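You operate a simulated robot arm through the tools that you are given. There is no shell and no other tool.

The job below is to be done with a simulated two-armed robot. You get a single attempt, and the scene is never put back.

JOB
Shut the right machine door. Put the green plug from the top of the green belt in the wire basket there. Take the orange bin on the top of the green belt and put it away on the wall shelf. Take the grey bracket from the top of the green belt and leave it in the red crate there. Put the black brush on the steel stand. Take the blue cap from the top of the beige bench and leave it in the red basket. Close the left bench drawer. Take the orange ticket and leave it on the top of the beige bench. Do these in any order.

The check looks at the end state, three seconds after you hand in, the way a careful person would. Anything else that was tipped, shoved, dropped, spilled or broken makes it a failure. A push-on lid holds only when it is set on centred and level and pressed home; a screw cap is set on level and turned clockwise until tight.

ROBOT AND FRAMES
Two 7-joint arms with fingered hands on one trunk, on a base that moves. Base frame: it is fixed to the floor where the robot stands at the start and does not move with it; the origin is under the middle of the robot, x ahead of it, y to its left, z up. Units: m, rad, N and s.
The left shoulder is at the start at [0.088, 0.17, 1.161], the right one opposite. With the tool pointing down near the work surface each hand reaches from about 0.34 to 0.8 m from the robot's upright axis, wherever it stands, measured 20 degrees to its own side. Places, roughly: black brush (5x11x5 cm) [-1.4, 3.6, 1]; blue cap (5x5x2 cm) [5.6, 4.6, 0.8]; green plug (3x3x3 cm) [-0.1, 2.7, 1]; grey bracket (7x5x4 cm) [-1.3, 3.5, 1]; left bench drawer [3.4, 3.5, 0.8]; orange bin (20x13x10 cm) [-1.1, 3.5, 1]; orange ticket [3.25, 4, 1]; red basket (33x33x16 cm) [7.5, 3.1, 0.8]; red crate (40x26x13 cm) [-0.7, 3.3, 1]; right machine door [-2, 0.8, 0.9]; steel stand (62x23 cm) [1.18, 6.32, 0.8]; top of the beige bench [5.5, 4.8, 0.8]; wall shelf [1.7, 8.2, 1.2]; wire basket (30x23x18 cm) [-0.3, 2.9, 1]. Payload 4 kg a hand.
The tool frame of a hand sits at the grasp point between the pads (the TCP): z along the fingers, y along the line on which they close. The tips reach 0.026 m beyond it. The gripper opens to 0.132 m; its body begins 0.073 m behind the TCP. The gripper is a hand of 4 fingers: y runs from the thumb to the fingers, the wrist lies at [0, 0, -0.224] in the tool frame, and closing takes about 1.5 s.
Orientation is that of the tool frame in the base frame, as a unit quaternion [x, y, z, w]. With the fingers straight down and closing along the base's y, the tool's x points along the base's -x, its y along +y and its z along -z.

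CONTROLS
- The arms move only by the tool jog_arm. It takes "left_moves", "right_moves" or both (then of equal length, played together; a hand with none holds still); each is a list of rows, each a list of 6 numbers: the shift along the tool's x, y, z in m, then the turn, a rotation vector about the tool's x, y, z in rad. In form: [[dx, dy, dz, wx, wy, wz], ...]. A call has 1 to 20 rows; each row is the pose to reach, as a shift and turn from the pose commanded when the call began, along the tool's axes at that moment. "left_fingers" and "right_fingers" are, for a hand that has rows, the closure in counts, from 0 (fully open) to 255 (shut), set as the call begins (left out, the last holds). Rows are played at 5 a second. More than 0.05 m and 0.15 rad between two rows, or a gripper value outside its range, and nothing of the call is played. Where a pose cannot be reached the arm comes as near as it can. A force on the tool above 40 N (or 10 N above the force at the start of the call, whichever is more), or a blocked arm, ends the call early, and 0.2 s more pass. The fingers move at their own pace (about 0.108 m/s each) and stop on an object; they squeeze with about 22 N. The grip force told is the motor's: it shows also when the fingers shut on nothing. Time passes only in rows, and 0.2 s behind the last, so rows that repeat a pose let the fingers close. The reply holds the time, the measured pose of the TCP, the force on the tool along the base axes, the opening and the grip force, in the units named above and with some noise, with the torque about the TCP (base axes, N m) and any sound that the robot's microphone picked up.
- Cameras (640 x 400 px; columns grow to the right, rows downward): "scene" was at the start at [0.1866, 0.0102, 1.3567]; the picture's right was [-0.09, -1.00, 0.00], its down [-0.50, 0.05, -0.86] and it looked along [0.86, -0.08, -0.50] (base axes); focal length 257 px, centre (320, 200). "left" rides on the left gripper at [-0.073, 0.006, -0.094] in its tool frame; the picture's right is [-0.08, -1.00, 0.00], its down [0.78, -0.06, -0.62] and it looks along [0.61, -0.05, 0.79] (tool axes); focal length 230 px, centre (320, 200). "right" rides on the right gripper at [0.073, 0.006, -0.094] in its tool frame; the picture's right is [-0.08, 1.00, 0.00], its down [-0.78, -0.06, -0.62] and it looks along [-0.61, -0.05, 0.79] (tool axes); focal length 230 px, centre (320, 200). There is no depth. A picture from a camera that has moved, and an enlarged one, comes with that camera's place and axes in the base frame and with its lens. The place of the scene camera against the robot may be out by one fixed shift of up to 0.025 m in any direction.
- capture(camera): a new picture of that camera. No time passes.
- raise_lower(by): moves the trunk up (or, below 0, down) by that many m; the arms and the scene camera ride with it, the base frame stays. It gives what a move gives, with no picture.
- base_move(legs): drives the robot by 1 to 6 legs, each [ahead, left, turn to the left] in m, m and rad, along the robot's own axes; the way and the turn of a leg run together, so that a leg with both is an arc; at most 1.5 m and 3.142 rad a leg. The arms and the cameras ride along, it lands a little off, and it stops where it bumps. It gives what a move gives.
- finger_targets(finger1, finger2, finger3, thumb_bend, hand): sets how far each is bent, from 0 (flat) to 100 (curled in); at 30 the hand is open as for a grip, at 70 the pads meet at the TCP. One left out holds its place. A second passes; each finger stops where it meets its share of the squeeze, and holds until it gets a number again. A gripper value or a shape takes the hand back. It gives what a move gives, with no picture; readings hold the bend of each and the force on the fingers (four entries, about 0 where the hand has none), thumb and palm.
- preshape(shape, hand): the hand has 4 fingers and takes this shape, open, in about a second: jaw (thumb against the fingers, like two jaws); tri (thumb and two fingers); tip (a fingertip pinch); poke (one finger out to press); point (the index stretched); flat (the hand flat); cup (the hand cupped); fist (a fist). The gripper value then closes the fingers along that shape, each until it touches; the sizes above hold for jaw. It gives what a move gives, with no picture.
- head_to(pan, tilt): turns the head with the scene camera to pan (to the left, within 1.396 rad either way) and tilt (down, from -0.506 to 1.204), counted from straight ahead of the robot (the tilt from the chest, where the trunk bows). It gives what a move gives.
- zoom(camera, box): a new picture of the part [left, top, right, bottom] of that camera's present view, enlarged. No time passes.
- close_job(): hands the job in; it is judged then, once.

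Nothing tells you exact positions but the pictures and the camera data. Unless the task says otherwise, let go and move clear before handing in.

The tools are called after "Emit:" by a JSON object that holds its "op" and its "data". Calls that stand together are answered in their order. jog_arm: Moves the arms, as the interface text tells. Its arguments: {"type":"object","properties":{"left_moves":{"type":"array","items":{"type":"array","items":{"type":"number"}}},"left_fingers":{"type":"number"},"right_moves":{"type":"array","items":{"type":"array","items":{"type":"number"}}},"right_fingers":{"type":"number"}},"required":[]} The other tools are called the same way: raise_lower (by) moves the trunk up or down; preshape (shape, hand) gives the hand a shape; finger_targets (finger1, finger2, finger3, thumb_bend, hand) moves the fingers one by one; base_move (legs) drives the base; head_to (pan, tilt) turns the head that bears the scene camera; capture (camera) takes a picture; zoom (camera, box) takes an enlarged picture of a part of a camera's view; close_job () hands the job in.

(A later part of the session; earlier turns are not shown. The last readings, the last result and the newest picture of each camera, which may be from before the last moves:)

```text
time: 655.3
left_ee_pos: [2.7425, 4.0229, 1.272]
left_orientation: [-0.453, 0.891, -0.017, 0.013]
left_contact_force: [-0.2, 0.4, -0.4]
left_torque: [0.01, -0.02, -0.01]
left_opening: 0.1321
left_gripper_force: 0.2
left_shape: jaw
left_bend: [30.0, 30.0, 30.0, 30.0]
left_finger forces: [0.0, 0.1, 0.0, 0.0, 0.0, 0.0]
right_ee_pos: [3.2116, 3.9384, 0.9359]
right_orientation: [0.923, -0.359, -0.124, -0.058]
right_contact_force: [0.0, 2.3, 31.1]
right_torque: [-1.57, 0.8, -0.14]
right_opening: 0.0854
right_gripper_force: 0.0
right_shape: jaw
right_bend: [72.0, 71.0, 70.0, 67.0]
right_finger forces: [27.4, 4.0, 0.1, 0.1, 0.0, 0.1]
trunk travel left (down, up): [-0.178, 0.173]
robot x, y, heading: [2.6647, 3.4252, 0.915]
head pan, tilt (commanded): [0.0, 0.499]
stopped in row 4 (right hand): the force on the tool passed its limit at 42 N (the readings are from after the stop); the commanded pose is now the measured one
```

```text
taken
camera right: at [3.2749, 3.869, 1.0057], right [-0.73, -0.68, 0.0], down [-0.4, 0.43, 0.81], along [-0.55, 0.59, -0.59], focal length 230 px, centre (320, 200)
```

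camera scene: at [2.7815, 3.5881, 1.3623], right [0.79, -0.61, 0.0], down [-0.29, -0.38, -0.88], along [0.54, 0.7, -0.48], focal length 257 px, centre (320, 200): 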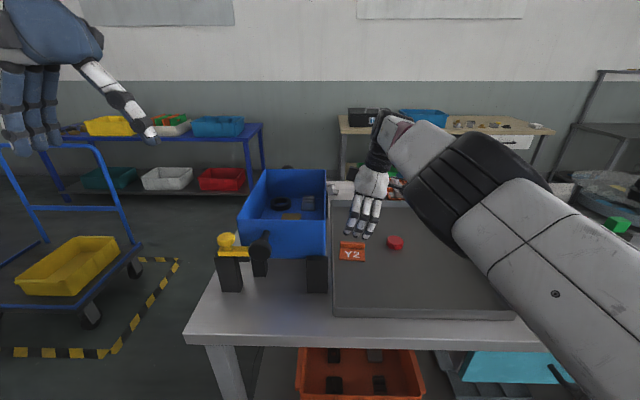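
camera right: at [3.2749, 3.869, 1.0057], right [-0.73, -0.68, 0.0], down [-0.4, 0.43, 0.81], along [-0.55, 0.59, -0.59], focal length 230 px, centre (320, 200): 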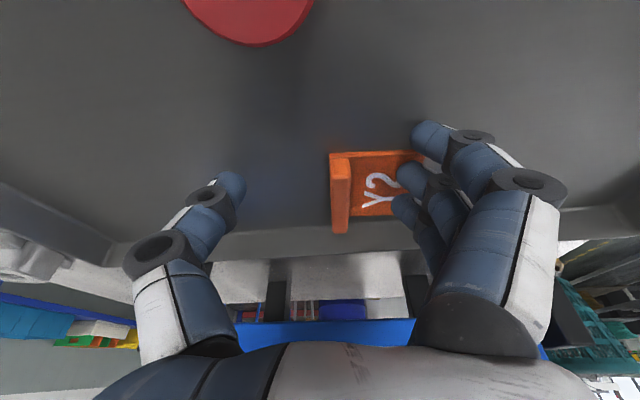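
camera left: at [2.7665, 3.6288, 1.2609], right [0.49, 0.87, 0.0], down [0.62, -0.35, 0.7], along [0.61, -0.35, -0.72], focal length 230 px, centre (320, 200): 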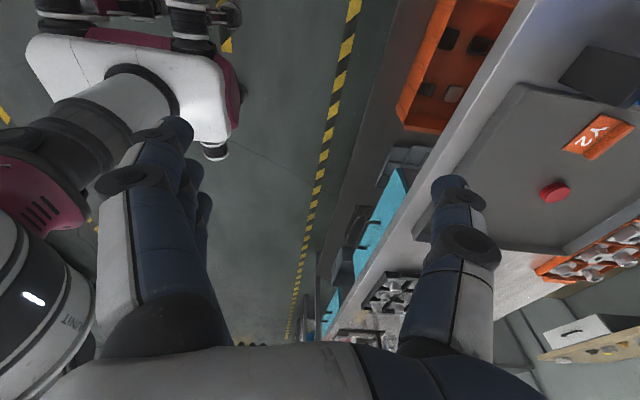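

One fingertip touched down first because of the lean. I'll lift a bit, straighten the hand, and re-centre on the bar.

Emit:
{"op": "jog_arm", "data": {"right_moves": [[0, 0, -0.02, 0, 0, 0], [-0.01, 0.006, -0.025, 0, 0.06, 0], [-0.018, 0.0112, -0.02, 0, 0.12, 0], [-0.018, 0.0112, -0.015, 0, 0.18, 0]]}}

Emit:
{"op": "capture", "data": {"camera": "right"}}

```text
time: 656.5
left_ee_pos: [2.7469, 4.0255, 1.2704]
left_orientation: [-0.453, 0.891, -0.018, 0.011]
left_contact_force: [0.0, 0.2, 0.2]
left_torque: [-0.01, -0.03, -0.05]
left_opening: 0.132
left_gripper_force: 0.1
left_shape: jaw
left_bend: [30.0, 30.0, 30.0, 30.0]
left_finger forces: [0.0, 0.0, 0.0, 0.0, 0.0, 0.0]
right_ee_pos: [3.2315, 3.9224, 0.9553]
right_orientation: [0.917, -0.394, -0.048, -0.029]
right_contact_force: [0.7, 0.5, -0.2]
right_torque: [0.01, 0.01, -0.01]
right_opening: 0.0854
right_gripper_force: 0.1
right_shape: jaw
right_bend: [70.0, 70.0, 70.0, 67.0]
right_finger forces: [0.0, 0.1, 0.1, 0.0, 0.1, 0.1]
trunk travel left (down, up): [-0.178, 0.173]
robot x, y, heading: [2.6687, 3.4246, 0.917]
head pan, tilt (commanded): [0.0, 0.499]
stopped in row 4 (right hand): the arm was blocked; the commanded pose is now the measured one
```

```text
taken
camera right: at [3.2824, 3.858, 1.0406], right [-0.78, -0.63, -0.01], down [-0.45, 0.55, 0.7], along [-0.44, 0.55, -0.71], focal length 230 px, centre (320, 200)
```

right: 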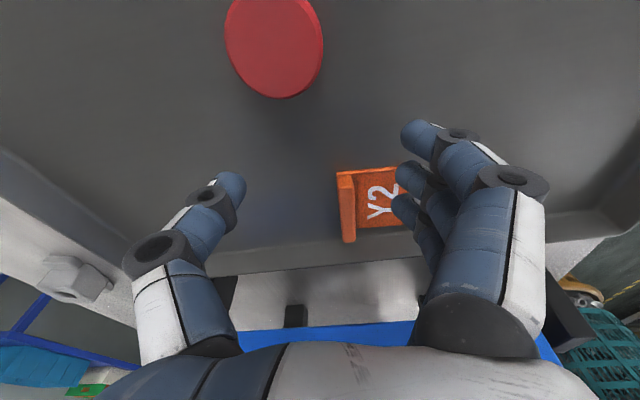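

The arm is at its reach limit there. I'll raise the hand, bring the base closer (8 cm forward, 5 cm left), and re-approach.

Emit:
{"op": "jog_arm", "data": {"right_moves": [[0, 0, -0.04, 0, 0, 0], [0, 0, -0.08, 0, 0, 0], [0, 0.02, -0.1, 0, 0, 0]]}}

Emit:
{"op": "base_move", "data": {"legs": [[0.08, 0.05, 0]]}}

Emit:
{"op": "capture", "data": {"camera": "right"}}

Emit:
{"op": "capture", "data": {"camera": "scene"}}

```text
time: 657.5
left_ee_pos: [2.7474, 4.0249, 1.2711]
left_orientation: [-0.452, 0.892, -0.019, 0.011]
left_contact_force: [0.8, 0.7, -0.1]
left_torque: [0.0, -0.01, 0.03]
left_opening: 0.1319
left_gripper_force: 0.2
left_shape: jaw
left_bend: [30.0, 30.0, 30.0, 30.0]
left_finger forces: [0.0, 0.0, 0.0, 0.1, 0.1, 0.0]
right_ee_pos: [3.2498, 3.8832, 1.0489]
right_orientation: [0.905, -0.421, -0.06, -0.027]
right_contact_force: [0.0, -0.7, -0.9]
right_torque: [0.01, 0.01, 0.03]
right_opening: 0.0856
right_gripper_force: 0.0
right_shape: jaw
right_bend: [70.0, 70.0, 70.0, 67.0]
right_finger forces: [0.0, 0.1, 0.0, 0.2, 0.0, 0.0]
trunk travel left (down, up): [-0.178, 0.173]
robot x, y, heading: [2.6666, 3.4225, 0.915]
head pan, tilt (commanded): [0.0, 0.499]
stopped in row 3 (right hand): the arm was blocked; the commanded pose is now the measured one
```

```text
time: 658.6
left_ee_pos: [2.7561, 4.1185, 1.2706]
left_orientation: [-0.453, 0.891, -0.018, 0.011]
left_contact_force: [-1.5, -0.2, -0.6]
left_torque: [-0.02, 0.01, 0.0]
left_opening: 0.1319
left_gripper_force: 0.1
left_shape: jaw
left_bend: [30.0, 30.0, 30.0, 30.0]
left_finger forces: [0.1, 0.0, 0.0, 0.1, 0.0, 0.0]
right_ee_pos: [3.2579, 3.9759, 1.0492]
right_orientation: [0.905, -0.421, -0.058, -0.027]
right_contact_force: [0.2, 0.0, 0.8]
right_torque: [0.01, 0.0, 0.0]
right_opening: 0.0853
right_gripper_force: 0.1
right_shape: jaw
right_bend: [70.0, 70.0, 70.0, 67.0]
right_finger forces: [0.0, 0.0, 0.0, 0.1, 0.1, 0.0]
trunk travel left (down, up): [-0.178, 0.173]
robot x, y, heading: [2.6736, 3.5174, 0.911]
head pan, tilt (commanded): [0.0, 0.499]
```

```text
taken
camera right: at [3.3079, 3.9075, 1.1322], right [-0.81, -0.58, 0.01], down [-0.4, 0.57, 0.71], along [-0.42, 0.58, -0.7], focal length 230 px, centre (320, 200)
```

right: 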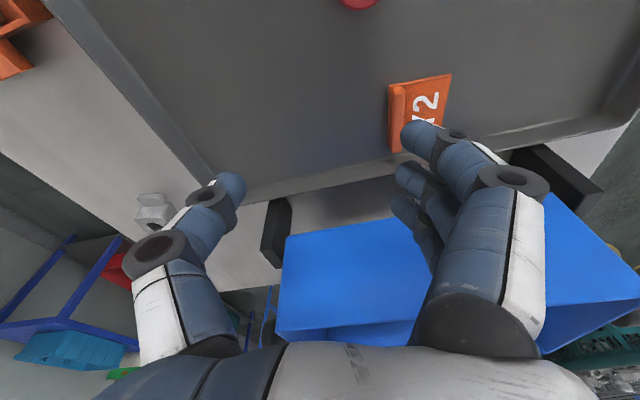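

```text
taken
camera scene: at [2.7906, 3.682, 1.3625], right [0.79, -0.61, 0.0], down [-0.29, -0.38, -0.88], along [0.54, 0.69, -0.48], focal length 257 px, centre (320, 200)
```

scene: 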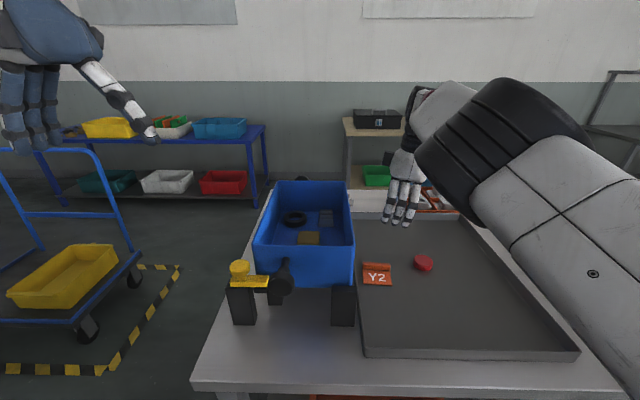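

Ticket is still at [3.180, 3.949]. Now with better reach I align the hand (closing front-to-back, nearly vertical) above the bar.

Emit:
{"op": "jog_arm", "data": {"right_moves": [[-0.005, 0.025, 0.005, -0.008, 0.009, -0.07], [-0.01, 0.05, 0.02, -0.017, 0.019, -0.143], [-0.015, 0.075, 0.04, -0.025, 0.028, -0.2145], [-0.015, 0.075, 0.05, -0.025, 0.028, -0.2145]]}}

Emit:
{"op": "capture", "data": {"camera": "right"}}

Emit:
{"op": "zoom", "data": {"camera": "scene", "box": [280, 150, 500, 290]}}

```text
time: 659.8
left_ee_pos: [2.7564, 4.1171, 1.273]
left_orientation: [-0.452, 0.892, -0.018, 0.011]
left_contact_force: [-0.2, -0.4, 0.1]
left_torque: [0.02, 0.02, 0.01]
left_opening: 0.1318
left_gripper_force: 0.0
left_shape: jaw
left_bend: [30.0, 30.0, 30.0, 30.0]
left_finger forces: [0.1, 0.1, 0.0, 0.0, 0.0, 0.1]
right_ee_pos: [3.2126, 3.9268, 1.0024]
right_orientation: [0.933, -0.353, -0.071, -0.024]
right_contact_force: [-0.7, -0.1, -0.3]
right_torque: [0.01, 0.06, 0.01]
right_opening: 0.0854
right_gripper_force: 0.1
right_shape: jaw
right_bend: [70.0, 70.0, 70.0, 67.0]
right_finger forces: [0.1, 0.1, 0.0, 0.0, 0.1, 0.0]
trunk travel left (down, up): [-0.178, 0.173]
robot x, y, heading: [2.6777, 3.5131, 0.912]
head pan, tilt (commanded): [0.0, 0.499]
stopped in row 4 (right hand): the arm was blocked; the commanded pose is now the measured one
```

```text
taken
camera right: at [3.2736, 3.8661, 1.0828], right [-0.72, -0.7, 0.02], down [-0.47, 0.5, 0.73], along [-0.52, 0.51, -0.69], focal length 230 px, centre (320, 200)
```

right: 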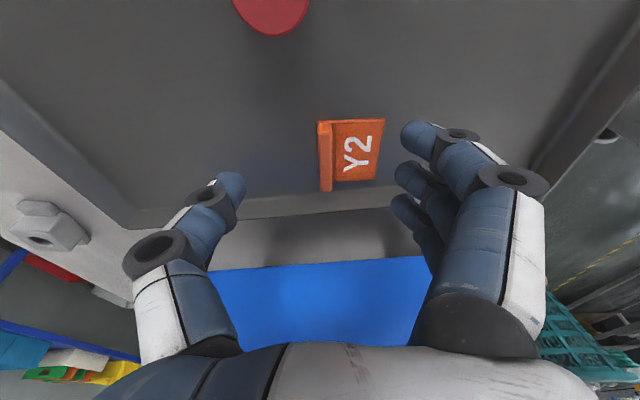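

```text
2.86 times, centred on (390, 220) of scene
camera zoom: at [2.791, 3.6808, 1.3625], right [0.79, -0.61, 0.0], down [-0.29, -0.38, -0.88], along [0.54, 0.69, -0.48], focal length 734 px, centre (120, 143)
```

zoom: 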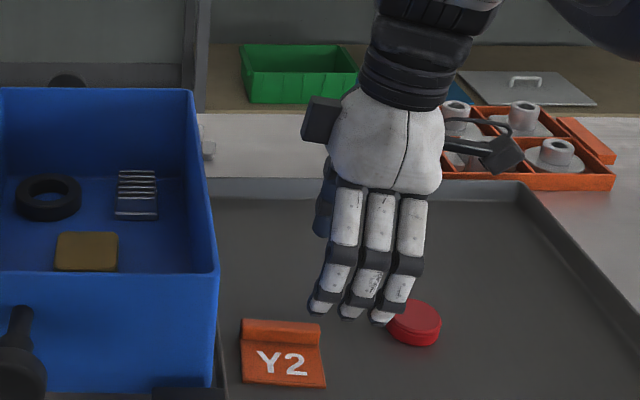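

The wrist is near its limit, so I'll fine-position with the base: 2.4 cm left, then descend along the finger axis.

Emit:
{"op": "base_move", "data": {"legs": [[0, 0.024, 0]]}}

Emit:
{"op": "jog_arm", "data": {"right_moves": [[0, 0, 0.025, 0, 0, 0], [0, 0, 0.045, 0, 0, 0]]}}

Emit:
{"op": "capture", "data": {"camera": "right"}}

```text
time: 660.7
left_ee_pos: [2.7355, 4.1322, 1.2716]
left_orientation: [-0.452, 0.892, -0.019, 0.011]
left_contact_force: [-0.3, 0.3, -1.0]
left_torque: [-0.03, -0.02, -0.03]
left_opening: 0.1319
left_gripper_force: 0.0
left_shape: jaw
left_bend: [30.0, 30.0, 30.0, 30.0]
left_finger forces: [0.0, 0.1, 0.0, 0.0, 0.1, 0.0]
right_ee_pos: [3.1934, 3.9421, 1.0018]
right_orientation: [0.933, -0.352, -0.07, -0.023]
right_contact_force: [0.0, 0.5, -0.5]
right_torque: [0.02, 0.02, 0.04]
right_opening: 0.0856
right_gripper_force: 0.0
right_shape: jaw
right_bend: [70.0, 70.0, 70.0, 67.0]
right_finger forces: [0.0, 0.0, 0.0, 0.0, 0.1, 0.0]
trunk travel left (down, up): [-0.178, 0.173]
robot x, y, heading: [2.6566, 3.5312, 0.912]
head pan, tilt (commanded): [0.0, 0.499]
```

```text
time: 661.3
left_ee_pos: [2.7375, 4.1321, 1.2708]
left_orientation: [-0.452, 0.892, -0.019, 0.011]
left_contact_force: [-0.5, 0.2, 0.6]
left_torque: [-0.03, -0.01, -0.02]
left_opening: 0.1321
left_gripper_force: 0.2
left_shape: jaw
left_bend: [30.0, 30.0, 30.0, 30.0]
left_finger forces: [0.1, 0.0, 0.0, 0.0, 0.1, 0.0]
right_ee_pos: [3.2061, 3.9378, 0.9656]
right_orientation: [0.924, -0.371, -0.085, -0.035]
right_contact_force: [-0.4, 0.6, -0.6]
right_torque: [-0.02, 0.02, -0.01]
right_opening: 0.0854
right_gripper_force: 0.1
right_shape: jaw
right_bend: [70.0, 70.0, 70.0, 67.0]
right_finger forces: [0.1, 0.0, 0.0, 0.0, 0.1, 0.0]
trunk travel left (down, up): [-0.178, 0.173]
robot x, y, heading: [2.6569, 3.533, 0.908]
head pan, tilt (commanded): [0.0, 0.499]
```

```text
taken
camera right: at [3.2657, 3.8733, 1.0434], right [-0.75, -0.67, 0.01], down [-0.43, 0.5, 0.75], along [-0.51, 0.55, -0.66], focal length 230 px, centre (320, 200)
```

right: 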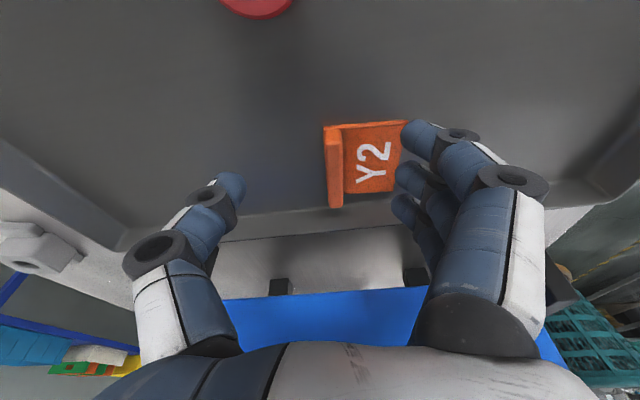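

The wrist twist is at its limit. I'll raise the hand and rotate the base slightly left (with a small right shift) so less twist is needed.

Emit:
{"op": "jog_arm", "data": {"right_moves": [[0, 0, -0.04, 0, 0, 0], [0, 0, -0.08, 0, 0, 0]]}}

Emit:
{"op": "base_move", "data": {"legs": [[0, -0.12, 0.22]]}}

Emit:
{"op": "capture", "data": {"camera": "right"}}

Emit:
{"op": "capture", "data": {"camera": "scene"}}

```text
time: 662.1
left_ee_pos: [2.7391, 4.1319, 1.2725]
left_orientation: [-0.452, 0.892, -0.018, 0.01]
left_contact_force: [0.0, -0.6, -0.7]
left_torque: [-0.02, -0.02, -0.04]
left_opening: 0.1318
left_gripper_force: 0.0
left_shape: jaw
left_bend: [30.0, 30.0, 30.0, 30.0]
left_finger forces: [0.1, 0.1, 0.0, 0.1, 0.0, 0.1]
right_ee_pos: [3.2278, 3.9208, 1.0319]
right_orientation: [0.919, -0.382, -0.092, -0.027]
right_contact_force: [-0.6, 0.3, 0.2]
right_torque: [0.03, 0.02, 0.01]
right_opening: 0.0855
right_gripper_force: 0.2
right_shape: jaw
right_bend: [70.0, 70.0, 70.0, 67.0]
right_finger forces: [0.0, 0.0, 0.1, 0.0, 0.0, 0.0]
trunk travel left (down, up): [-0.178, 0.173]
robot x, y, heading: [2.6564, 3.5349, 0.913]
head pan, tilt (commanded): [0.0, 0.499]
stopped in row 2 (right hand): the arm was blocked; the commanded pose is now the measured one
```

```text
time: 663.8
left_ee_pos: [2.7066, 4.0731, 1.271]
left_orientation: [-0.548, 0.836, -0.016, 0.012]
left_contact_force: [0.6, -0.2, 0.3]
left_torque: [0.02, -0.02, 0.01]
left_opening: 0.132
left_gripper_force: 0.1
left_shape: jaw
left_bend: [30.0, 30.0, 30.0, 30.0]
left_finger forces: [0.1, 0.0, 0.0, 0.0, 0.0, 0.0]
right_ee_pos: [3.2307, 3.9746, 1.0305]
right_orientation: [0.956, -0.278, -0.094, -0.018]
right_contact_force: [-0.2, 0.2, 0.2]
right_torque: [0.0, -0.02, 0.0]
right_opening: 0.0854
right_gripper_force: 0.1
right_shape: jaw
right_bend: [70.0, 70.0, 70.0, 67.0]
right_finger forces: [0.0, 0.0, 0.0, 0.0, 0.1, 0.0]
trunk travel left (down, up): [-0.178, 0.173]
robot x, y, heading: [2.7596, 3.4701, 1.134]
head pan, tilt (commanded): [0.0, 0.499]
```

```text
taken
camera right: at [3.3025, 3.9239, 1.1095], right [-0.6, -0.8, 0.03], down [-0.51, 0.41, 0.75], along [-0.62, 0.43, -0.66], focal length 230 px, centre (320, 200)
```

right: 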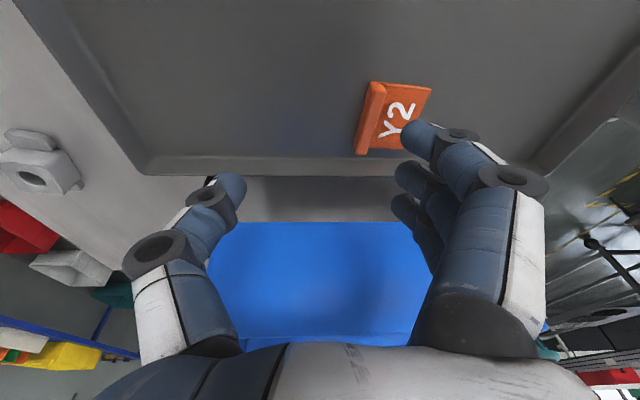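

```text
taken
camera scene: at [2.8398, 3.6544, 1.3625], right [0.91, -0.42, 0.0], down [-0.2, -0.43, -0.88], along [0.37, 0.8, -0.48], focal length 257 px, centre (320, 200)
```

scene: 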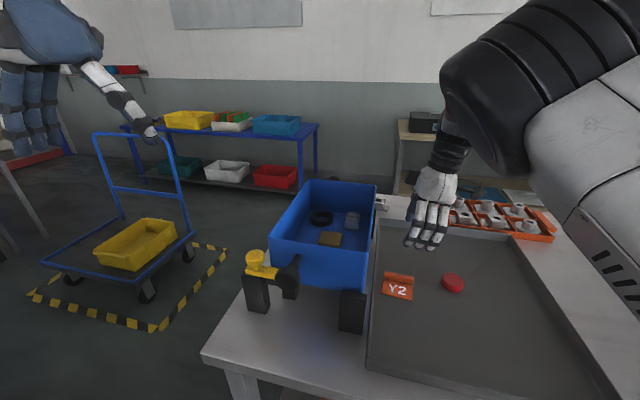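

Ticket confirmed at [3.181, 3.949]. Re-aligning the hand above it with the now easier wrist angle.

Emit:
{"op": "jog_arm", "data": {"right_moves": [[-0.005, 0.016, 0.01, 0.0095, 0.047, 0.029], [-0.0105, 0.032, 0.03, 0.019, 0.093, 0.058], [-0.0157, 0.0479, 0.0533, 0.0285, 0.14, 0.088]]}}

Emit:
{"op": "capture", "data": {"camera": "right"}}

```text
time: 664.6
left_ee_pos: [2.7058, 4.0728, 1.2705]
left_orientation: [-0.548, 0.836, -0.017, 0.013]
left_contact_force: [0.6, -0.5, -0.2]
left_torque: [-0.01, 0.02, 0.01]
left_opening: 0.1321
left_gripper_force: 0.0
left_shape: jaw
left_bend: [30.0, 30.0, 30.0, 30.0]
left_finger forces: [0.0, 0.0, 0.0, 0.0, 0.0, 0.0]
right_ee_pos: [3.2048, 3.9411, 0.9795]
right_orientation: [0.936, -0.35, -0.044, -0.005]
right_contact_force: [0.4, 0.7, -0.3]
right_torque: [0.01, -0.02, -0.01]
right_opening: 0.0856
right_gripper_force: 0.0
right_shape: jaw
right_bend: [70.0, 70.0, 70.0, 67.0]
right_finger forces: [0.0, 0.1, 0.0, 0.1, 0.1, 0.0]
trunk travel left (down, up): [-0.178, 0.173]
robot x, y, heading: [2.7572, 3.4731, 1.132]
head pan, tilt (commanded): [0.0, 0.499]
```

```text
taken
camera right: at [3.262, 3.8853, 1.0659], right [-0.71, -0.7, 0.03], down [-0.5, 0.53, 0.68], along [-0.49, 0.47, -0.73], focal length 230 px, centre (320, 200)
```

right: 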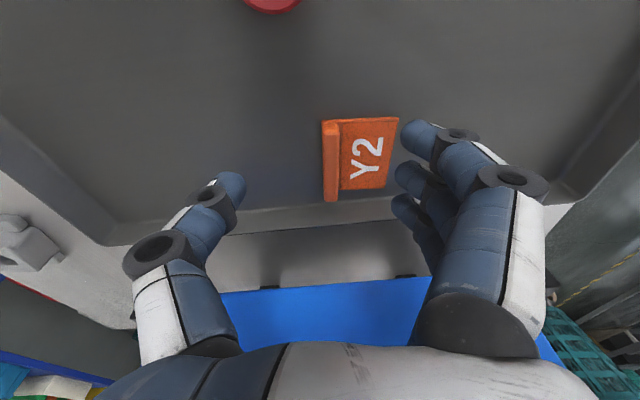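

Offset now 1.4 cm left and 0.75 cm near; correcting while descending.

Emit:
{"op": "jog_arm", "data": {"right_moves": [[-0.014, 0.0075, 0.01, 0, 0, 0], [-0.014, 0.0075, 0.03, 0, 0, 0], [-0.014, 0.0075, 0.03, 0, 0, 0]]}}

Emit:
{"op": "capture", "data": {"camera": "right"}}

```text
time: 665.4
left_ee_pos: [2.7057, 4.0724, 1.2711]
left_orientation: [-0.548, 0.836, -0.017, 0.013]
left_contact_force: [-0.4, 0.4, 0.4]
left_torque: [-0.02, 0.02, -0.04]
left_opening: 0.132
left_gripper_force: 0.0
left_shape: jaw
left_bend: [30.0, 30.0, 30.0, 30.0]
left_finger forces: [0.0, 0.1, 0.1, 0.0, 0.0, 0.1]
right_ee_pos: [3.1838, 3.9481, 0.9609]
right_orientation: [0.937, -0.347, -0.049, -0.014]
right_contact_force: [0.4, 0.3, 0.4]
right_torque: [-0.01, 0.01, -0.02]
right_opening: 0.0852
right_gripper_force: 0.0
right_shape: jaw
right_bend: [70.0, 70.0, 70.0, 67.0]
right_finger forces: [0.0, 0.0, 0.0, 0.0, 0.1, 0.1]
trunk travel left (down, up): [-0.178, 0.173]
robot x, y, heading: [2.7613, 3.4696, 1.136]
head pan, tilt (commanded): [0.0, 0.499]
```

```text
taken
camera right: at [3.2416, 3.8913, 1.046], right [-0.71, -0.71, 0.01], down [-0.5, 0.52, 0.69], along [-0.5, 0.48, -0.72], focal length 230 px, centre (320, 200)
```

right: 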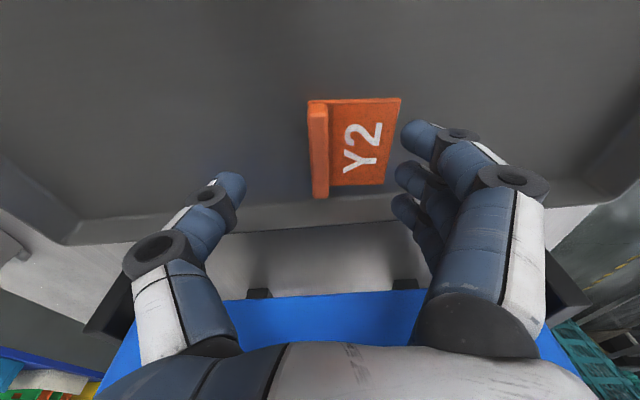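

Well centred: bar directly below the fingers. Descending the last 3 cm.

Emit:
{"op": "jog_arm", "data": {"right_moves": [[0.003, 0, 0.015, 0, 0, 0], [0.004, 0, 0.026, 0, 0, 0], [0.004, 0, 0.03, 0, 0, 0], [0.004, 0, 0.03, 0, 0, 0]]}}

Emit:
{"op": "capture", "data": {"camera": "right"}}

```text
time: 666.4
left_ee_pos: [2.7036, 4.072, 1.2723]
left_orientation: [-0.547, 0.837, -0.017, 0.015]
left_contact_force: [-0.4, 0.1, -0.1]
left_torque: [0.01, -0.01, -0.01]
left_opening: 0.1318
left_gripper_force: 0.0
left_shape: jaw
left_bend: [30.0, 30.0, 30.0, 30.0]
left_finger forces: [0.1, 0.0, 0.0, 0.0, 0.0, 0.0]
right_ee_pos: [3.1886, 3.9458, 0.9346]
right_orientation: [0.936, -0.349, -0.045, -0.018]
right_contact_force: [-3.2, 6.3, 28.8]
right_torque: [-1.36, 0.58, -0.32]
right_opening: 0.0839
right_gripper_force: 0.0
right_shape: jaw
right_bend: [74.0, 70.0, 70.0, 67.0]
right_finger forces: [26.8, 0.9, 0.0, 0.0, 0.1, 0.1]
trunk travel left (down, up): [-0.178, 0.173]
robot x, y, heading: [2.7584, 3.4709, 1.141]
head pan, tilt (commanded): [0.0, 0.499]
```

```text
taken
camera right: at [3.245, 3.8887, 1.0207], right [-0.71, -0.7, 0.0], down [-0.51, 0.52, 0.69], along [-0.49, 0.49, -0.72], focal length 230 px, centre (320, 200)
```

right: 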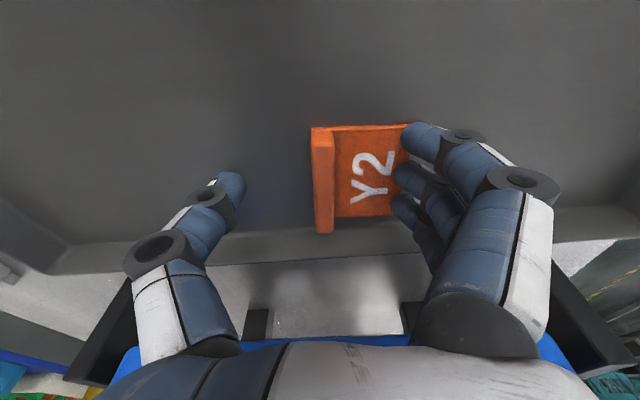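

Finger tips are at plate level with about 1 cm overlap on the bar. Raising 4 mm and closing.

Emit:
{"op": "jog_arm", "data": {"right_moves": [[0, 0, -0.004, 0, 0, 0], [0, 0, -0.005, 0, 0, 0]]}}

Emit:
{"op": "jog_arm", "data": {"right_moves": [[0, 0, 0, 0, 0, 0], [0, 0, 0, 0, 0, 0], [0, 0, 0, 0, 0, 0], [0, 0, 0, 0, 0, 0], [0, 0, 0, 0, 0, 0], [0, 0, 0, 0, 0, 0], [0, 0, 0, 0, 0, 0]], "right_fingers": 255}}

Emit:
{"op": "capture", "data": {"camera": "right"}}

```text
time: 667.0
left_ee_pos: [2.7038, 4.0723, 1.2718]
left_orientation: [-0.548, 0.836, -0.017, 0.014]
left_contact_force: [0.0, 0.3, -0.2]
left_torque: [-0.01, -0.01, 0.0]
left_opening: 0.132
left_gripper_force: 0.0
left_shape: jaw
left_bend: [30.0, 30.0, 30.0, 30.0]
left_finger forces: [0.0, 0.1, 0.0, 0.0, 0.1, 0.1]
right_ee_pos: [3.1895, 3.9426, 0.9323]
right_orientation: [0.936, -0.35, -0.044, -0.012]
right_contact_force: [1.4, 3.1, 23.7]
right_torque: [-1.04, 0.47, -0.01]
right_opening: 0.0838
right_gripper_force: 0.0
right_shape: jaw
right_bend: [73.0, 71.0, 70.0, 67.0]
right_finger forces: [18.4, 4.2, 0.1, 0.0, 0.0, 0.0]
trunk travel left (down, up): [-0.178, 0.173]
robot x, y, heading: [2.7598, 3.4692, 1.139]
head pan, tilt (commanded): [0.0, 0.499]
```

```text
time: 668.6
left_ee_pos: [2.7054, 4.0735, 1.2728]
left_orientation: [-0.547, 0.837, -0.016, 0.014]
left_contact_force: [-1.0, -0.3, 0.0]
left_torque: [0.03, -0.01, 0.02]
left_opening: 0.1318
left_gripper_force: 0.1
left_shape: jaw
left_bend: [30.0, 30.0, 30.0, 30.0]
left_finger forces: [0.1, 0.0, 0.0, 0.1, 0.1, 0.1]
right_ee_pos: [3.1876, 3.9431, 0.9344]
right_orientation: [0.936, -0.349, -0.046, -0.011]
right_contact_force: [2.6, 0.1, 20.8]
right_torque: [-0.86, 0.43, 0.06]
right_opening: 0.0401
right_gripper_force: 21.9
right_shape: jaw
right_bend: [73.0, 71.0, 74.0, 71.0]
right_finger forces: [20.5, 8.5, 4.8, 0.1, 17.9, 0.1]
trunk travel left (down, up): [-0.178, 0.173]
robot x, y, heading: [2.7619, 3.4717, 1.139]
head pan, tilt (commanded): [0.0, 0.499]
```

```text
taken
camera right: at [3.2449, 3.8871, 1.0188], right [-0.71, -0.7, 0.02], down [-0.5, 0.52, 0.69], along [-0.49, 0.48, -0.73], focal length 230 px, centre (320, 200)
```

right: 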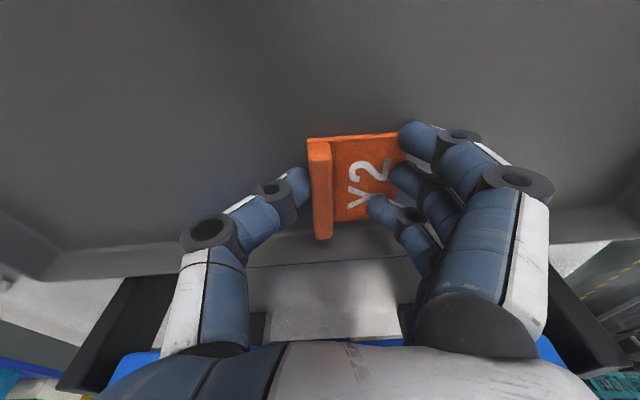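

The grip spans the ticket from bar to front edge (4 cm). Lifting gently to test the hold.

Emit:
{"op": "jog_arm", "data": {"right_moves": [[0, 0, -0.01, 0, 0, 0], [0, 0, -0.025, 0, 0, 0], [0, 0, -0.04, 0, 0, 0]]}}

Emit:
{"op": "capture", "data": {"camera": "right"}}

Emit:
{"op": "zoom", "data": {"camera": "scene", "box": [340, 180, 520, 320]}}

```text
time: 669.4
left_ee_pos: [2.7053, 4.073, 1.2722]
left_orientation: [-0.548, 0.836, -0.017, 0.013]
left_contact_force: [-0.5, 0.4, 0.3]
left_torque: [-0.03, 0.0, -0.01]
left_opening: 0.1318
left_gripper_force: 0.1
left_shape: jaw
left_bend: [30.0, 30.0, 30.0, 30.0]
left_finger forces: [0.0, 0.0, 0.0, 0.1, 0.0, 0.1]
right_ee_pos: [3.1906, 3.9413, 0.9648]
right_orientation: [0.936, -0.35, -0.046, -0.005]
right_contact_force: [0.3, -0.4, -0.1]
right_torque: [0.02, -0.01, 0.01]
right_opening: 0.0408
right_gripper_force: 21.9
right_shape: jaw
right_bend: [71.0, 70.0, 75.0, 71.0]
right_finger forces: [9.8, 8.4, 0.8, 0.1, 16.8, 0.0]
trunk travel left (down, up): [-0.178, 0.173]
robot x, y, heading: [2.7625, 3.4704, 1.137]
head pan, tilt (commanded): [0.0, 0.499]
```

```text
taken
camera right: at [3.2487, 3.8859, 1.0521], right [-0.71, -0.7, 0.03], down [-0.5, 0.53, 0.68], along [-0.5, 0.47, -0.73], focal length 230 px, centre (320, 200)
```

right: 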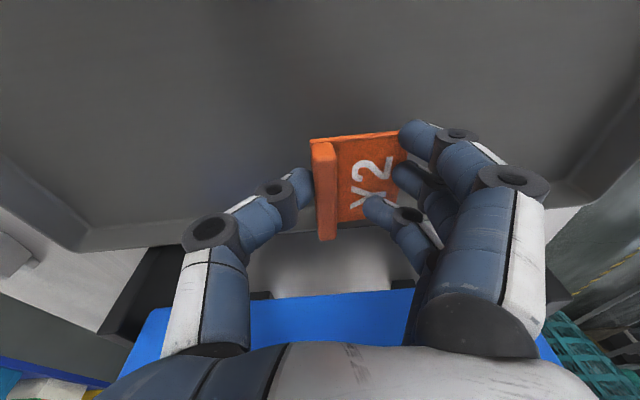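

```text
2.86 times, centred on (430, 250) of scene
camera zoom: at [2.8396, 3.6545, 1.3624], right [0.91, -0.42, 0.0], down [-0.2, -0.43, -0.88], along [0.37, 0.8, -0.48], focal length 734 px, centre (6, 57)
```

zoom: 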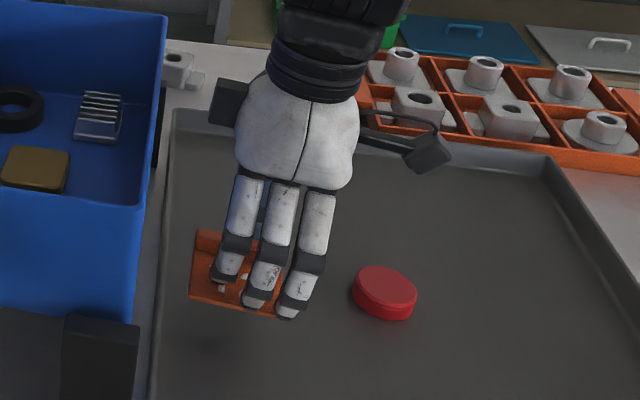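

The ticket is lifted and held. Raising it further and slightly right, away from the box.

Emit:
{"op": "jog_arm", "data": {"right_moves": [[0.005, 0, -0.03, 0, 0, 0], [0.01, 0, -0.06, 0, 0, 0], [0.02, 0, -0.09, 0, 0, 0], [0.03, 0.01, -0.12, 0, 0, 0], [0.04, 0.03, -0.14, 0, 0, 0], [0.05, 0.06, -0.15, 0, 0, 0], [0.05, 0.09, -0.15, 0, 0, 0]]}}

Emit:
{"op": "capture", "data": {"camera": "right"}}

Emit:
{"op": "capture", "data": {"camera": "scene"}}

```text
time: 671.0
left_ee_pos: [2.7046, 4.0731, 1.2732]
left_orientation: [-0.548, 0.836, -0.016, 0.013]
left_contact_force: [0.4, 0.0, 0.2]
left_torque: [0.01, -0.02, 0.0]
left_opening: 0.1319
left_gripper_force: 0.1
left_shape: jaw
left_bend: [30.0, 30.0, 30.0, 30.0]
left_finger forces: [0.1, 0.0, 0.0, 0.1, 0.1, 0.1]
right_ee_pos: [3.1678, 3.8376, 1.1147]
right_orientation: [0.94, -0.336, -0.059, -0.007]
right_contact_force: [-0.2, -0.3, -0.5]
right_torque: [-0.02, -0.03, 0.0]
right_opening: 0.0409
right_gripper_force: 21.9
right_shape: jaw
right_bend: [71.0, 70.0, 75.0, 72.0]
right_finger forces: [9.6, 8.4, 0.6, 0.0, 16.8, 0.0]
trunk travel left (down, up): [-0.178, 0.173]
robot x, y, heading: [2.7603, 3.4717, 1.133]
head pan, tilt (commanded): [0.0, 0.499]
```

```text
taken
camera right: at [3.2281, 3.7827, 1.199], right [-0.69, -0.72, 0.04], down [-0.5, 0.51, 0.7], along [-0.52, 0.47, -0.71], focal length 230 px, centre (320, 200)
```

right: 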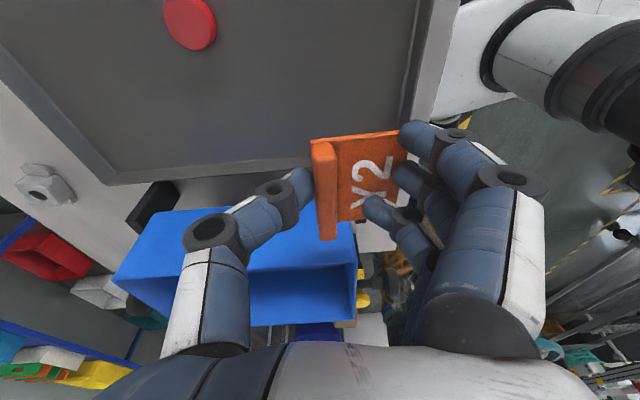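

```text
taken
camera scene: at [2.8389, 3.6539, 1.3627], right [0.91, -0.42, 0.0], down [-0.2, -0.43, -0.88], along [0.37, 0.8, -0.48], focal length 257 px, centre (320, 200)
```

scene: 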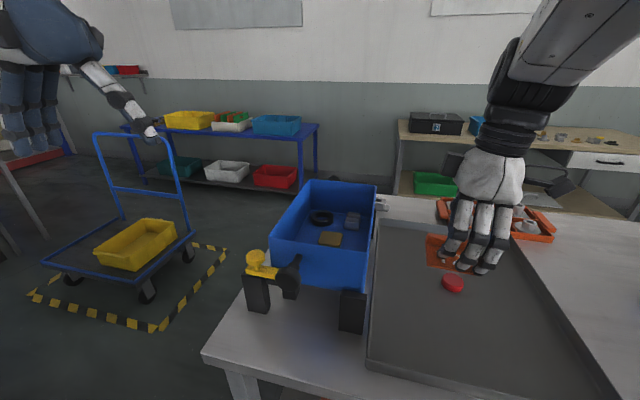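

Ticket held. Backing off into the aisle, straightening, and moving to the gap again.

Emit:
{"op": "base_move", "data": {"legs": [[-0.9, 0, 0], [0, 0, -0.215]]}}

Emit:
{"op": "base_move", "data": {"legs": [[0, -1.1, 0], [0, -1.05, 0]]}}

Emit:
{"op": "head_to", "data": {"pan": 0.0, "tilt": 0.4}}

Emit:
{"op": "capture", "data": {"camera": "scene"}}

```text
time: 676.5
left_ee_pos: [2.4527, 3.2568, 1.2717]
left_orientation: [-0.47, 0.882, -0.018, 0.012]
left_contact_force: [-0.5, 0.2, -0.4]
left_torque: [0.04, -0.01, 0.01]
left_opening: 0.132
left_gripper_force: 0.0
left_shape: jaw
left_bend: [30.0, 30.0, 30.0, 30.0]
left_finger forces: [0.0, 0.0, 0.1, 0.1, 0.0, 0.0]
right_ee_pos: [2.8633, 2.9451, 1.1188]
right_orientation: [0.907, -0.416, -0.058, -0.017]
right_contact_force: [0.3, -0.9, -0.2]
right_torque: [0.02, 0.02, -0.02]
right_opening: 0.0408
right_gripper_force: 22.4
right_shape: jaw
right_bend: [71.0, 70.0, 75.0, 72.0]
right_finger forces: [9.4, 8.3, 0.5, 0.0, 16.8, 0.0]
trunk travel left (down, up): [-0.178, 0.173]
robot x, y, heading: [2.3958, 2.6553, 0.955]
head pan, tilt (commanded): [0.0, 0.499]
```

```text
time: 695.1
left_ee_pos: [4.1601, 2.0398, 1.2717]
left_orientation: [-0.47, 0.883, -0.018, 0.012]
left_contact_force: [0.1, -0.4, 0.6]
left_torque: [0.0, 0.01, -0.03]
left_opening: 0.132
left_gripper_force: 0.0
left_shape: jaw
left_bend: [30.0, 30.0, 30.0, 30.0]
left_finger forces: [0.1, 0.0, 0.1, 0.0, 0.0, 0.0]
right_ee_pos: [4.57, 1.7272, 1.1191]
right_orientation: [0.906, -0.419, -0.061, -0.018]
right_contact_force: [0.3, -0.8, -0.3]
right_torque: [0.02, 0.0, -0.01]
right_opening: 0.0409
right_gripper_force: 21.7
right_shape: jaw
right_bend: [71.0, 70.0, 75.0, 72.0]
right_finger forces: [9.4, 8.2, 0.6, 0.0, 16.6, 0.1]
trunk travel left (down, up): [-0.178, 0.173]
robot x, y, heading: [4.1034, 1.4361, 0.957]
head pan, tilt (commanded): [0.0, 0.499]
```

```text
time: 695.8
left_ee_pos: [4.1594, 2.0407, 1.2711]
left_orientation: [-0.47, 0.882, -0.017, 0.01]
left_contact_force: [0.9, 0.0, 0.5]
left_torque: [0.0, -0.01, -0.03]
left_opening: 0.1318
left_gripper_force: 0.1
left_shape: jaw
left_bend: [30.0, 30.0, 30.0, 30.0]
left_finger forces: [0.0, 0.0, 0.0, 0.1, 0.0, 0.1]
right_ee_pos: [4.5709, 1.7288, 1.1191]
right_orientation: [0.906, -0.419, -0.061, -0.018]
right_contact_force: [0.0, -0.1, -0.2]
right_torque: [0.02, 0.02, 0.01]
right_opening: 0.041
right_gripper_force: 21.9
right_shape: jaw
right_bend: [71.0, 70.0, 75.0, 72.0]
right_finger forces: [9.4, 8.3, 0.6, 0.0, 16.7, 0.0]
trunk travel left (down, up): [-0.178, 0.173]
robot x, y, heading: [4.1036, 1.4371, 0.951]
head pan, tilt (commanded): [0.0, 0.4]
```

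```text
taken
camera scene: at [4.2134, 1.6069, 1.3716], right [0.82, -0.58, 0.0], down [-0.23, -0.32, -0.92], along [0.53, 0.75, -0.39], focal length 257 px, centre (320, 200)
```

scene: 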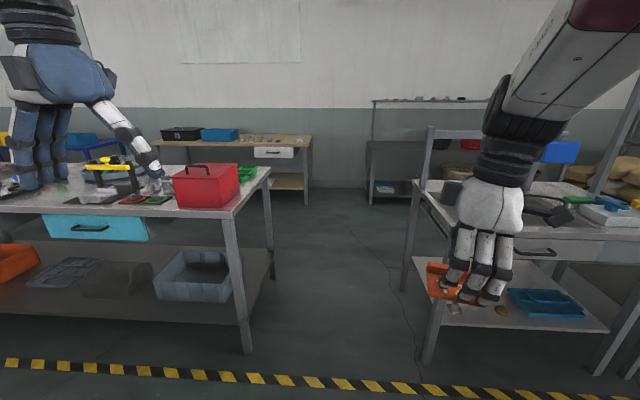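

Centred near the gap. Correcting heading and driving through with the ticket.

Emit:
{"op": "base_move", "data": {"legs": [[0, -0.05, -0.035], [1.2, 0, 0]]}}

Emit:
{"op": "capture", "data": {"camera": "scene"}}

```text
time: 702.6
left_ee_pos: [4.9417, 2.9534, 1.2718]
left_orientation: [-0.455, 0.89, -0.018, 0.011]
left_contact_force: [-0.3, -0.4, 0.0]
left_torque: [0.01, 0.0, 0.01]
left_opening: 0.1319
left_gripper_force: 0.2
left_shape: jaw
left_bend: [30.0, 30.0, 30.0, 30.0]
left_finger forces: [0.1, 0.0, 0.0, 0.0, 0.1, 0.0]
right_ee_pos: [5.3423, 2.6278, 1.12]
right_orientation: [0.899, -0.434, -0.062, -0.02]
right_contact_force: [0.0, -0.8, -0.8]
right_torque: [-0.04, 0.01, 0.0]
right_opening: 0.0409
right_gripper_force: 22.1
right_shape: jaw
right_bend: [71.0, 70.0, 75.0, 72.0]
right_finger forces: [9.4, 8.2, 0.6, 0.1, 16.8, 0.1]
trunk travel left (down, up): [-0.178, 0.173]
robot x, y, heading: [4.8622, 2.3514, 0.92]
head pan, tilt (commanded): [0.0, 0.4]
```

```text
taken
camera scene: at [4.9808, 2.5186, 1.3716], right [0.8, -0.61, 0.0], down [-0.24, -0.31, -0.92], along [0.56, 0.73, -0.39], focal length 257 px, centre (320, 200)
```

scene: 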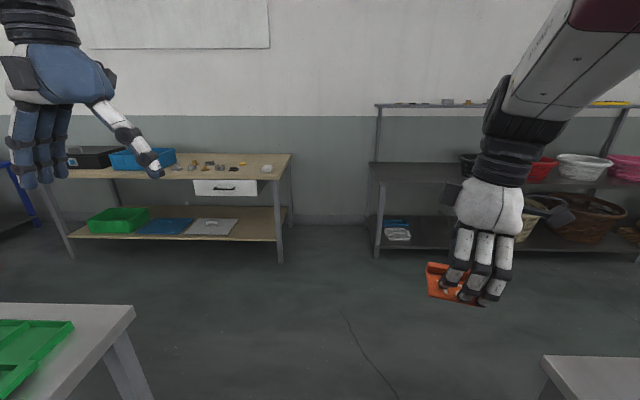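

Continuing forward, then strafing left to the beige bench.

Emit:
{"op": "base_move", "data": {"legs": [[1.35, 0, 0]]}}

Emit:
{"op": "base_move", "data": {"legs": [[0, 1.0, 0]]}}

Emit:
{"op": "head_to", "data": {"pan": 0.0, "tilt": 0.55}}

Emit:
{"op": "capture", "data": {"camera": "scene"}}

Emit:
{"op": "capture", "data": {"camera": "right"}}

```text
time: 709.3
left_ee_pos: [5.7364, 4.0368, 1.2731]
left_orientation: [-0.464, 0.886, -0.017, 0.011]
left_contact_force: [1.0, 0.3, -1.1]
left_torque: [0.0, 0.03, -0.01]
left_opening: 0.132
left_gripper_force: 0.0
left_shape: jaw
left_bend: [30.0, 30.0, 30.0, 30.0]
left_finger forces: [0.0, 0.0, 0.0, 0.0, 0.0, 0.1]
right_ee_pos: [6.1434, 3.7183, 1.1196]
right_orientation: [0.902, -0.426, -0.061, -0.019]
right_contact_force: [0.4, 0.2, -0.1]
right_torque: [0.02, 0.02, -0.01]
right_opening: 0.0408
right_gripper_force: 21.6
right_shape: jaw
right_bend: [71.0, 70.0, 75.0, 72.0]
right_finger forces: [9.3, 8.3, 0.6, 0.1, 16.9, 0.0]
trunk travel left (down, up): [-0.178, 0.173]
robot x, y, heading: [5.6688, 3.433, 0.935]
head pan, tilt (commanded): [0.0, 0.4]
```

```text
time: 718.4
left_ee_pos: [4.9406, 4.6249, 1.2714]
left_orientation: [-0.461, 0.887, -0.018, 0.011]
left_contact_force: [0.8, 0.5, 0.4]
left_torque: [0.02, 0.03, -0.02]
left_opening: 0.132
left_gripper_force: 0.0
left_shape: jaw
left_bend: [30.0, 30.0, 30.0, 30.0]
left_finger forces: [0.1, 0.0, 0.0, 0.0, 0.1, 0.0]
right_ee_pos: [5.3449, 4.3037, 1.1192]
right_orientation: [0.901, -0.428, -0.062, -0.02]
right_contact_force: [-0.3, 0.4, -0.6]
right_torque: [0.01, -0.01, 0.0]
right_opening: 0.0406
right_gripper_force: 22.1
right_shape: jaw
right_bend: [71.0, 70.0, 75.0, 72.0]
right_finger forces: [9.4, 8.4, 0.5, 0.0, 16.7, 0.0]
trunk travel left (down, up): [-0.178, 0.173]
robot x, y, heading: [4.8757, 4.0216, 0.934]
head pan, tilt (commanded): [0.0, 0.4]
```

```text
time: 719.0
left_ee_pos: [4.9406, 4.6251, 1.2723]
left_orientation: [-0.461, 0.887, -0.018, 0.011]
left_contact_force: [-0.3, -0.2, -0.1]
left_torque: [0.0, 0.01, 0.01]
left_opening: 0.1321
left_gripper_force: 0.1
left_shape: jaw
left_bend: [30.0, 30.0, 30.0, 30.0]
left_finger forces: [0.0, 0.0, 0.0, 0.0, 0.0, 0.0]
right_ee_pos: [5.3451, 4.3034, 1.1198]
right_orientation: [0.901, -0.428, -0.061, -0.019]
right_contact_force: [0.1, -0.5, 0.3]
right_torque: [0.03, -0.01, 0.02]
right_opening: 0.0405
right_gripper_force: 22.2
right_shape: jaw
right_bend: [71.0, 70.0, 75.0, 72.0]
right_finger forces: [9.4, 8.3, 0.5, 0.0, 16.7, 0.0]
trunk travel left (down, up): [-0.178, 0.173]
robot x, y, heading: [4.8728, 4.025, 0.935]
head pan, tilt (commanded): [0.0, 0.55]
```

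```text
taken
camera scene: at [4.9835, 4.1877, 1.3579], right [0.8, -0.6, 0.0], down [-0.31, -0.42, -0.85], along [0.51, 0.69, -0.52], focal length 257 px, centre (320, 200)
```

scene: 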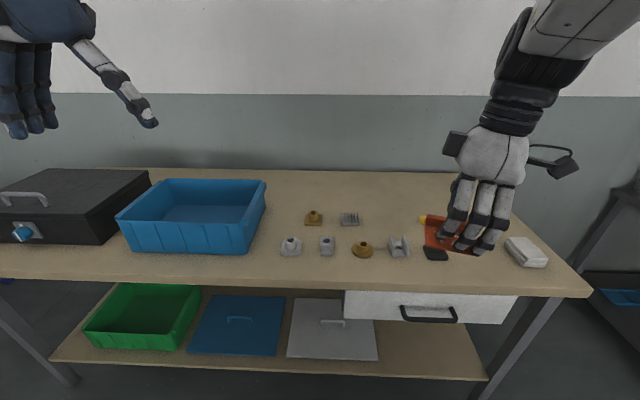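

```text
taken
camera right: at [5.3943, 4.236, 1.2024], right [-0.82, -0.57, 0.03], down [-0.38, 0.59, 0.71], along [-0.42, 0.57, -0.7], focal length 230 px, centre (320, 200)
```

right: 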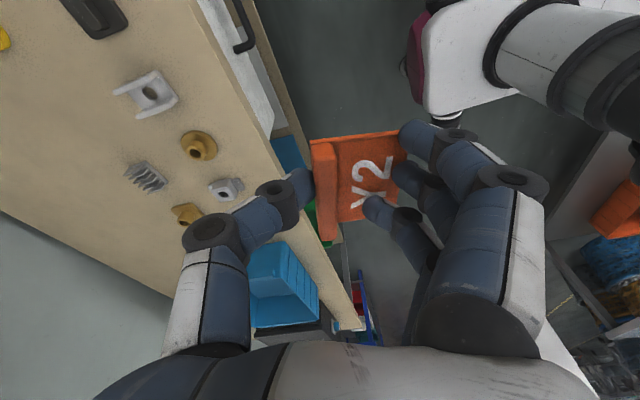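

I'll place the ticket on the free spot right of the yellow cap, around [5.81, 4.49]. Moving the base there.

Emit:
{"op": "base_move", "data": {"legs": [[0.27, -0.26, -0.01]]}}

Emit:
{"op": "capture", "data": {"camera": "right"}}

Emit:
{"op": "capture", "data": {"camera": "scene"}}

```text
time: 721.9
left_ee_pos: [5.3085, 4.6889, 1.2716]
left_orientation: [-0.459, 0.888, -0.018, 0.012]
left_contact_force: [0.1, -0.3, 0.8]
left_torque: [0.02, -0.01, 0.03]
left_opening: 0.1319
left_gripper_force: 0.1
left_shape: jaw
left_bend: [30.0, 30.0, 30.0, 30.0]
left_finger forces: [0.1, 0.1, 0.0, 0.0, 0.0, 0.0]
right_ee_pos: [5.7106, 4.3675, 1.1201]
right_orientation: [0.901, -0.43, -0.063, -0.019]
right_contact_force: [0.0, 0.4, -0.2]
right_torque: [0.02, -0.03, 0.03]
right_opening: 0.041
right_gripper_force: 22.4
right_shape: jaw
right_bend: [71.0, 70.0, 75.0, 72.0]
right_finger forces: [9.4, 8.3, 0.4, 0.0, 16.9, 0.0]
trunk travel left (down, up): [-0.178, 0.173]
robot x, y, heading: [5.2357, 4.0875, 0.929]
head pan, tilt (commanded): [0.0, 0.55]
```

```text
taken
camera right: at [5.7609, 4.2991, 1.2023], right [-0.82, -0.57, 0.03], down [-0.38, 0.59, 0.71], along [-0.42, 0.57, -0.7], focal length 230 px, centre (320, 200)
```

right: 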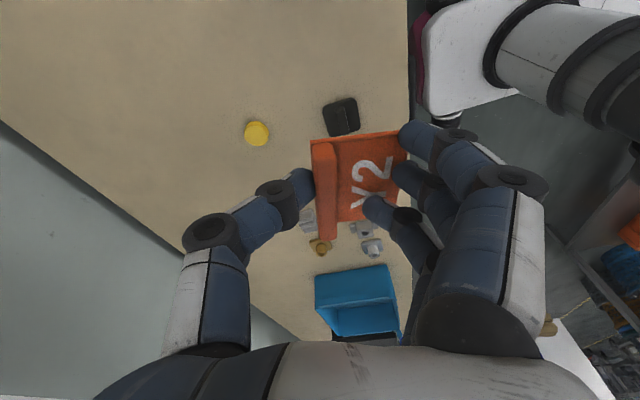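

```text
taken
camera scene: at [5.35, 4.252, 1.3579], right [0.8, -0.6, 0.0], down [-0.31, -0.42, -0.85], along [0.51, 0.68, -0.52], focal length 257 px, centre (320, 200)
```

scene: 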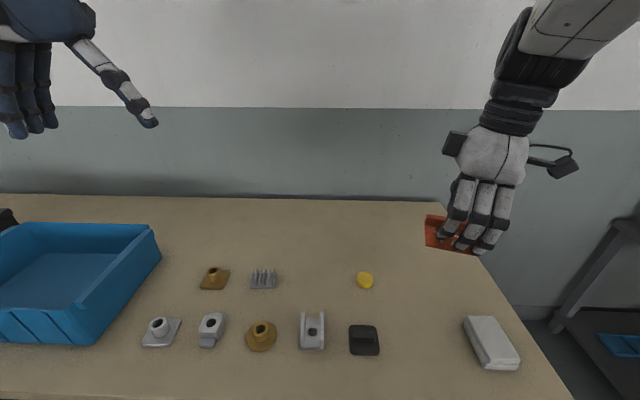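

Moving the ticket above the free spot and down to ~13 cm over the bench.

Emit:
{"op": "jog_arm", "data": {"right_moves": [[-0.003, -0.031, 0.02, 0, 0.007, 0], [-0.007, -0.062, 0.05, 0, 0.014, 0], [-0.01, -0.094, 0.08, 0, 0.021, 0], [-0.014, -0.125, 0.115, 0, 0.028, 0], [-0.017, -0.156, 0.15, 0, 0.035, 0]]}}

Emit:
{"op": "capture", "data": {"camera": "right"}}

Emit:
{"op": "capture", "data": {"camera": "scene"}}

```text
time: 723.1
left_ee_pos: [5.3103, 4.6904, 1.2709]
left_orientation: [-0.46, 0.888, -0.019, 0.011]
left_contact_force: [0.2, 0.3, 0.2]
left_torque: [-0.06, 0.01, 0.03]
left_opening: 0.132
left_gripper_force: 0.1
left_shape: jaw
left_bend: [30.0, 30.0, 30.0, 30.0]
left_finger forces: [0.0, 0.0, 0.1, 0.1, 0.0, 0.0]
right_ee_pos: [5.8212, 4.4861, 0.9747]
right_orientation: [0.892, -0.448, -0.058, -0.02]
right_contact_force: [0.5, -0.2, -0.7]
right_torque: [0.02, 0.0, -0.01]
right_opening: 0.0261
right_gripper_force: 21.3
right_shape: jaw
right_bend: [74.0, 74.0, 74.0, 78.0]
right_finger forces: [0.0, 0.0, 0.0, 0.0, 0.0, 0.0]
trunk travel left (down, up): [-0.178, 0.173]
robot x, y, heading: [5.2391, 4.0897, 0.932]
head pan, tilt (commanded): [0.0, 0.55]
```

```text
taken
camera right: at [5.8677, 4.4169, 1.0594], right [-0.84, -0.54, 0.02], down [-0.36, 0.61, 0.71], along [-0.39, 0.59, -0.71], focal length 230 px, centre (320, 200)
```

right: 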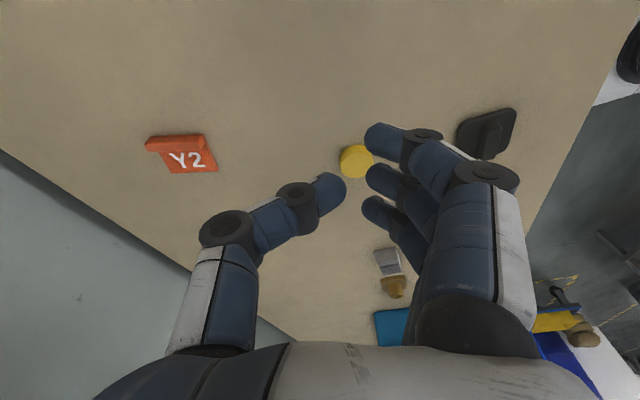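

```text
taken
camera scene: at [5.3505, 4.2534, 1.3575], right [0.8, -0.6, 0.0], down [-0.31, -0.42, -0.85], along [0.51, 0.68, -0.52], focal length 257 px, centre (320, 200)
```

scene: 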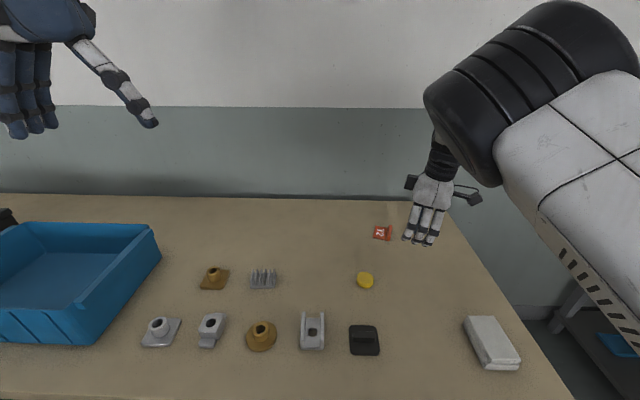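

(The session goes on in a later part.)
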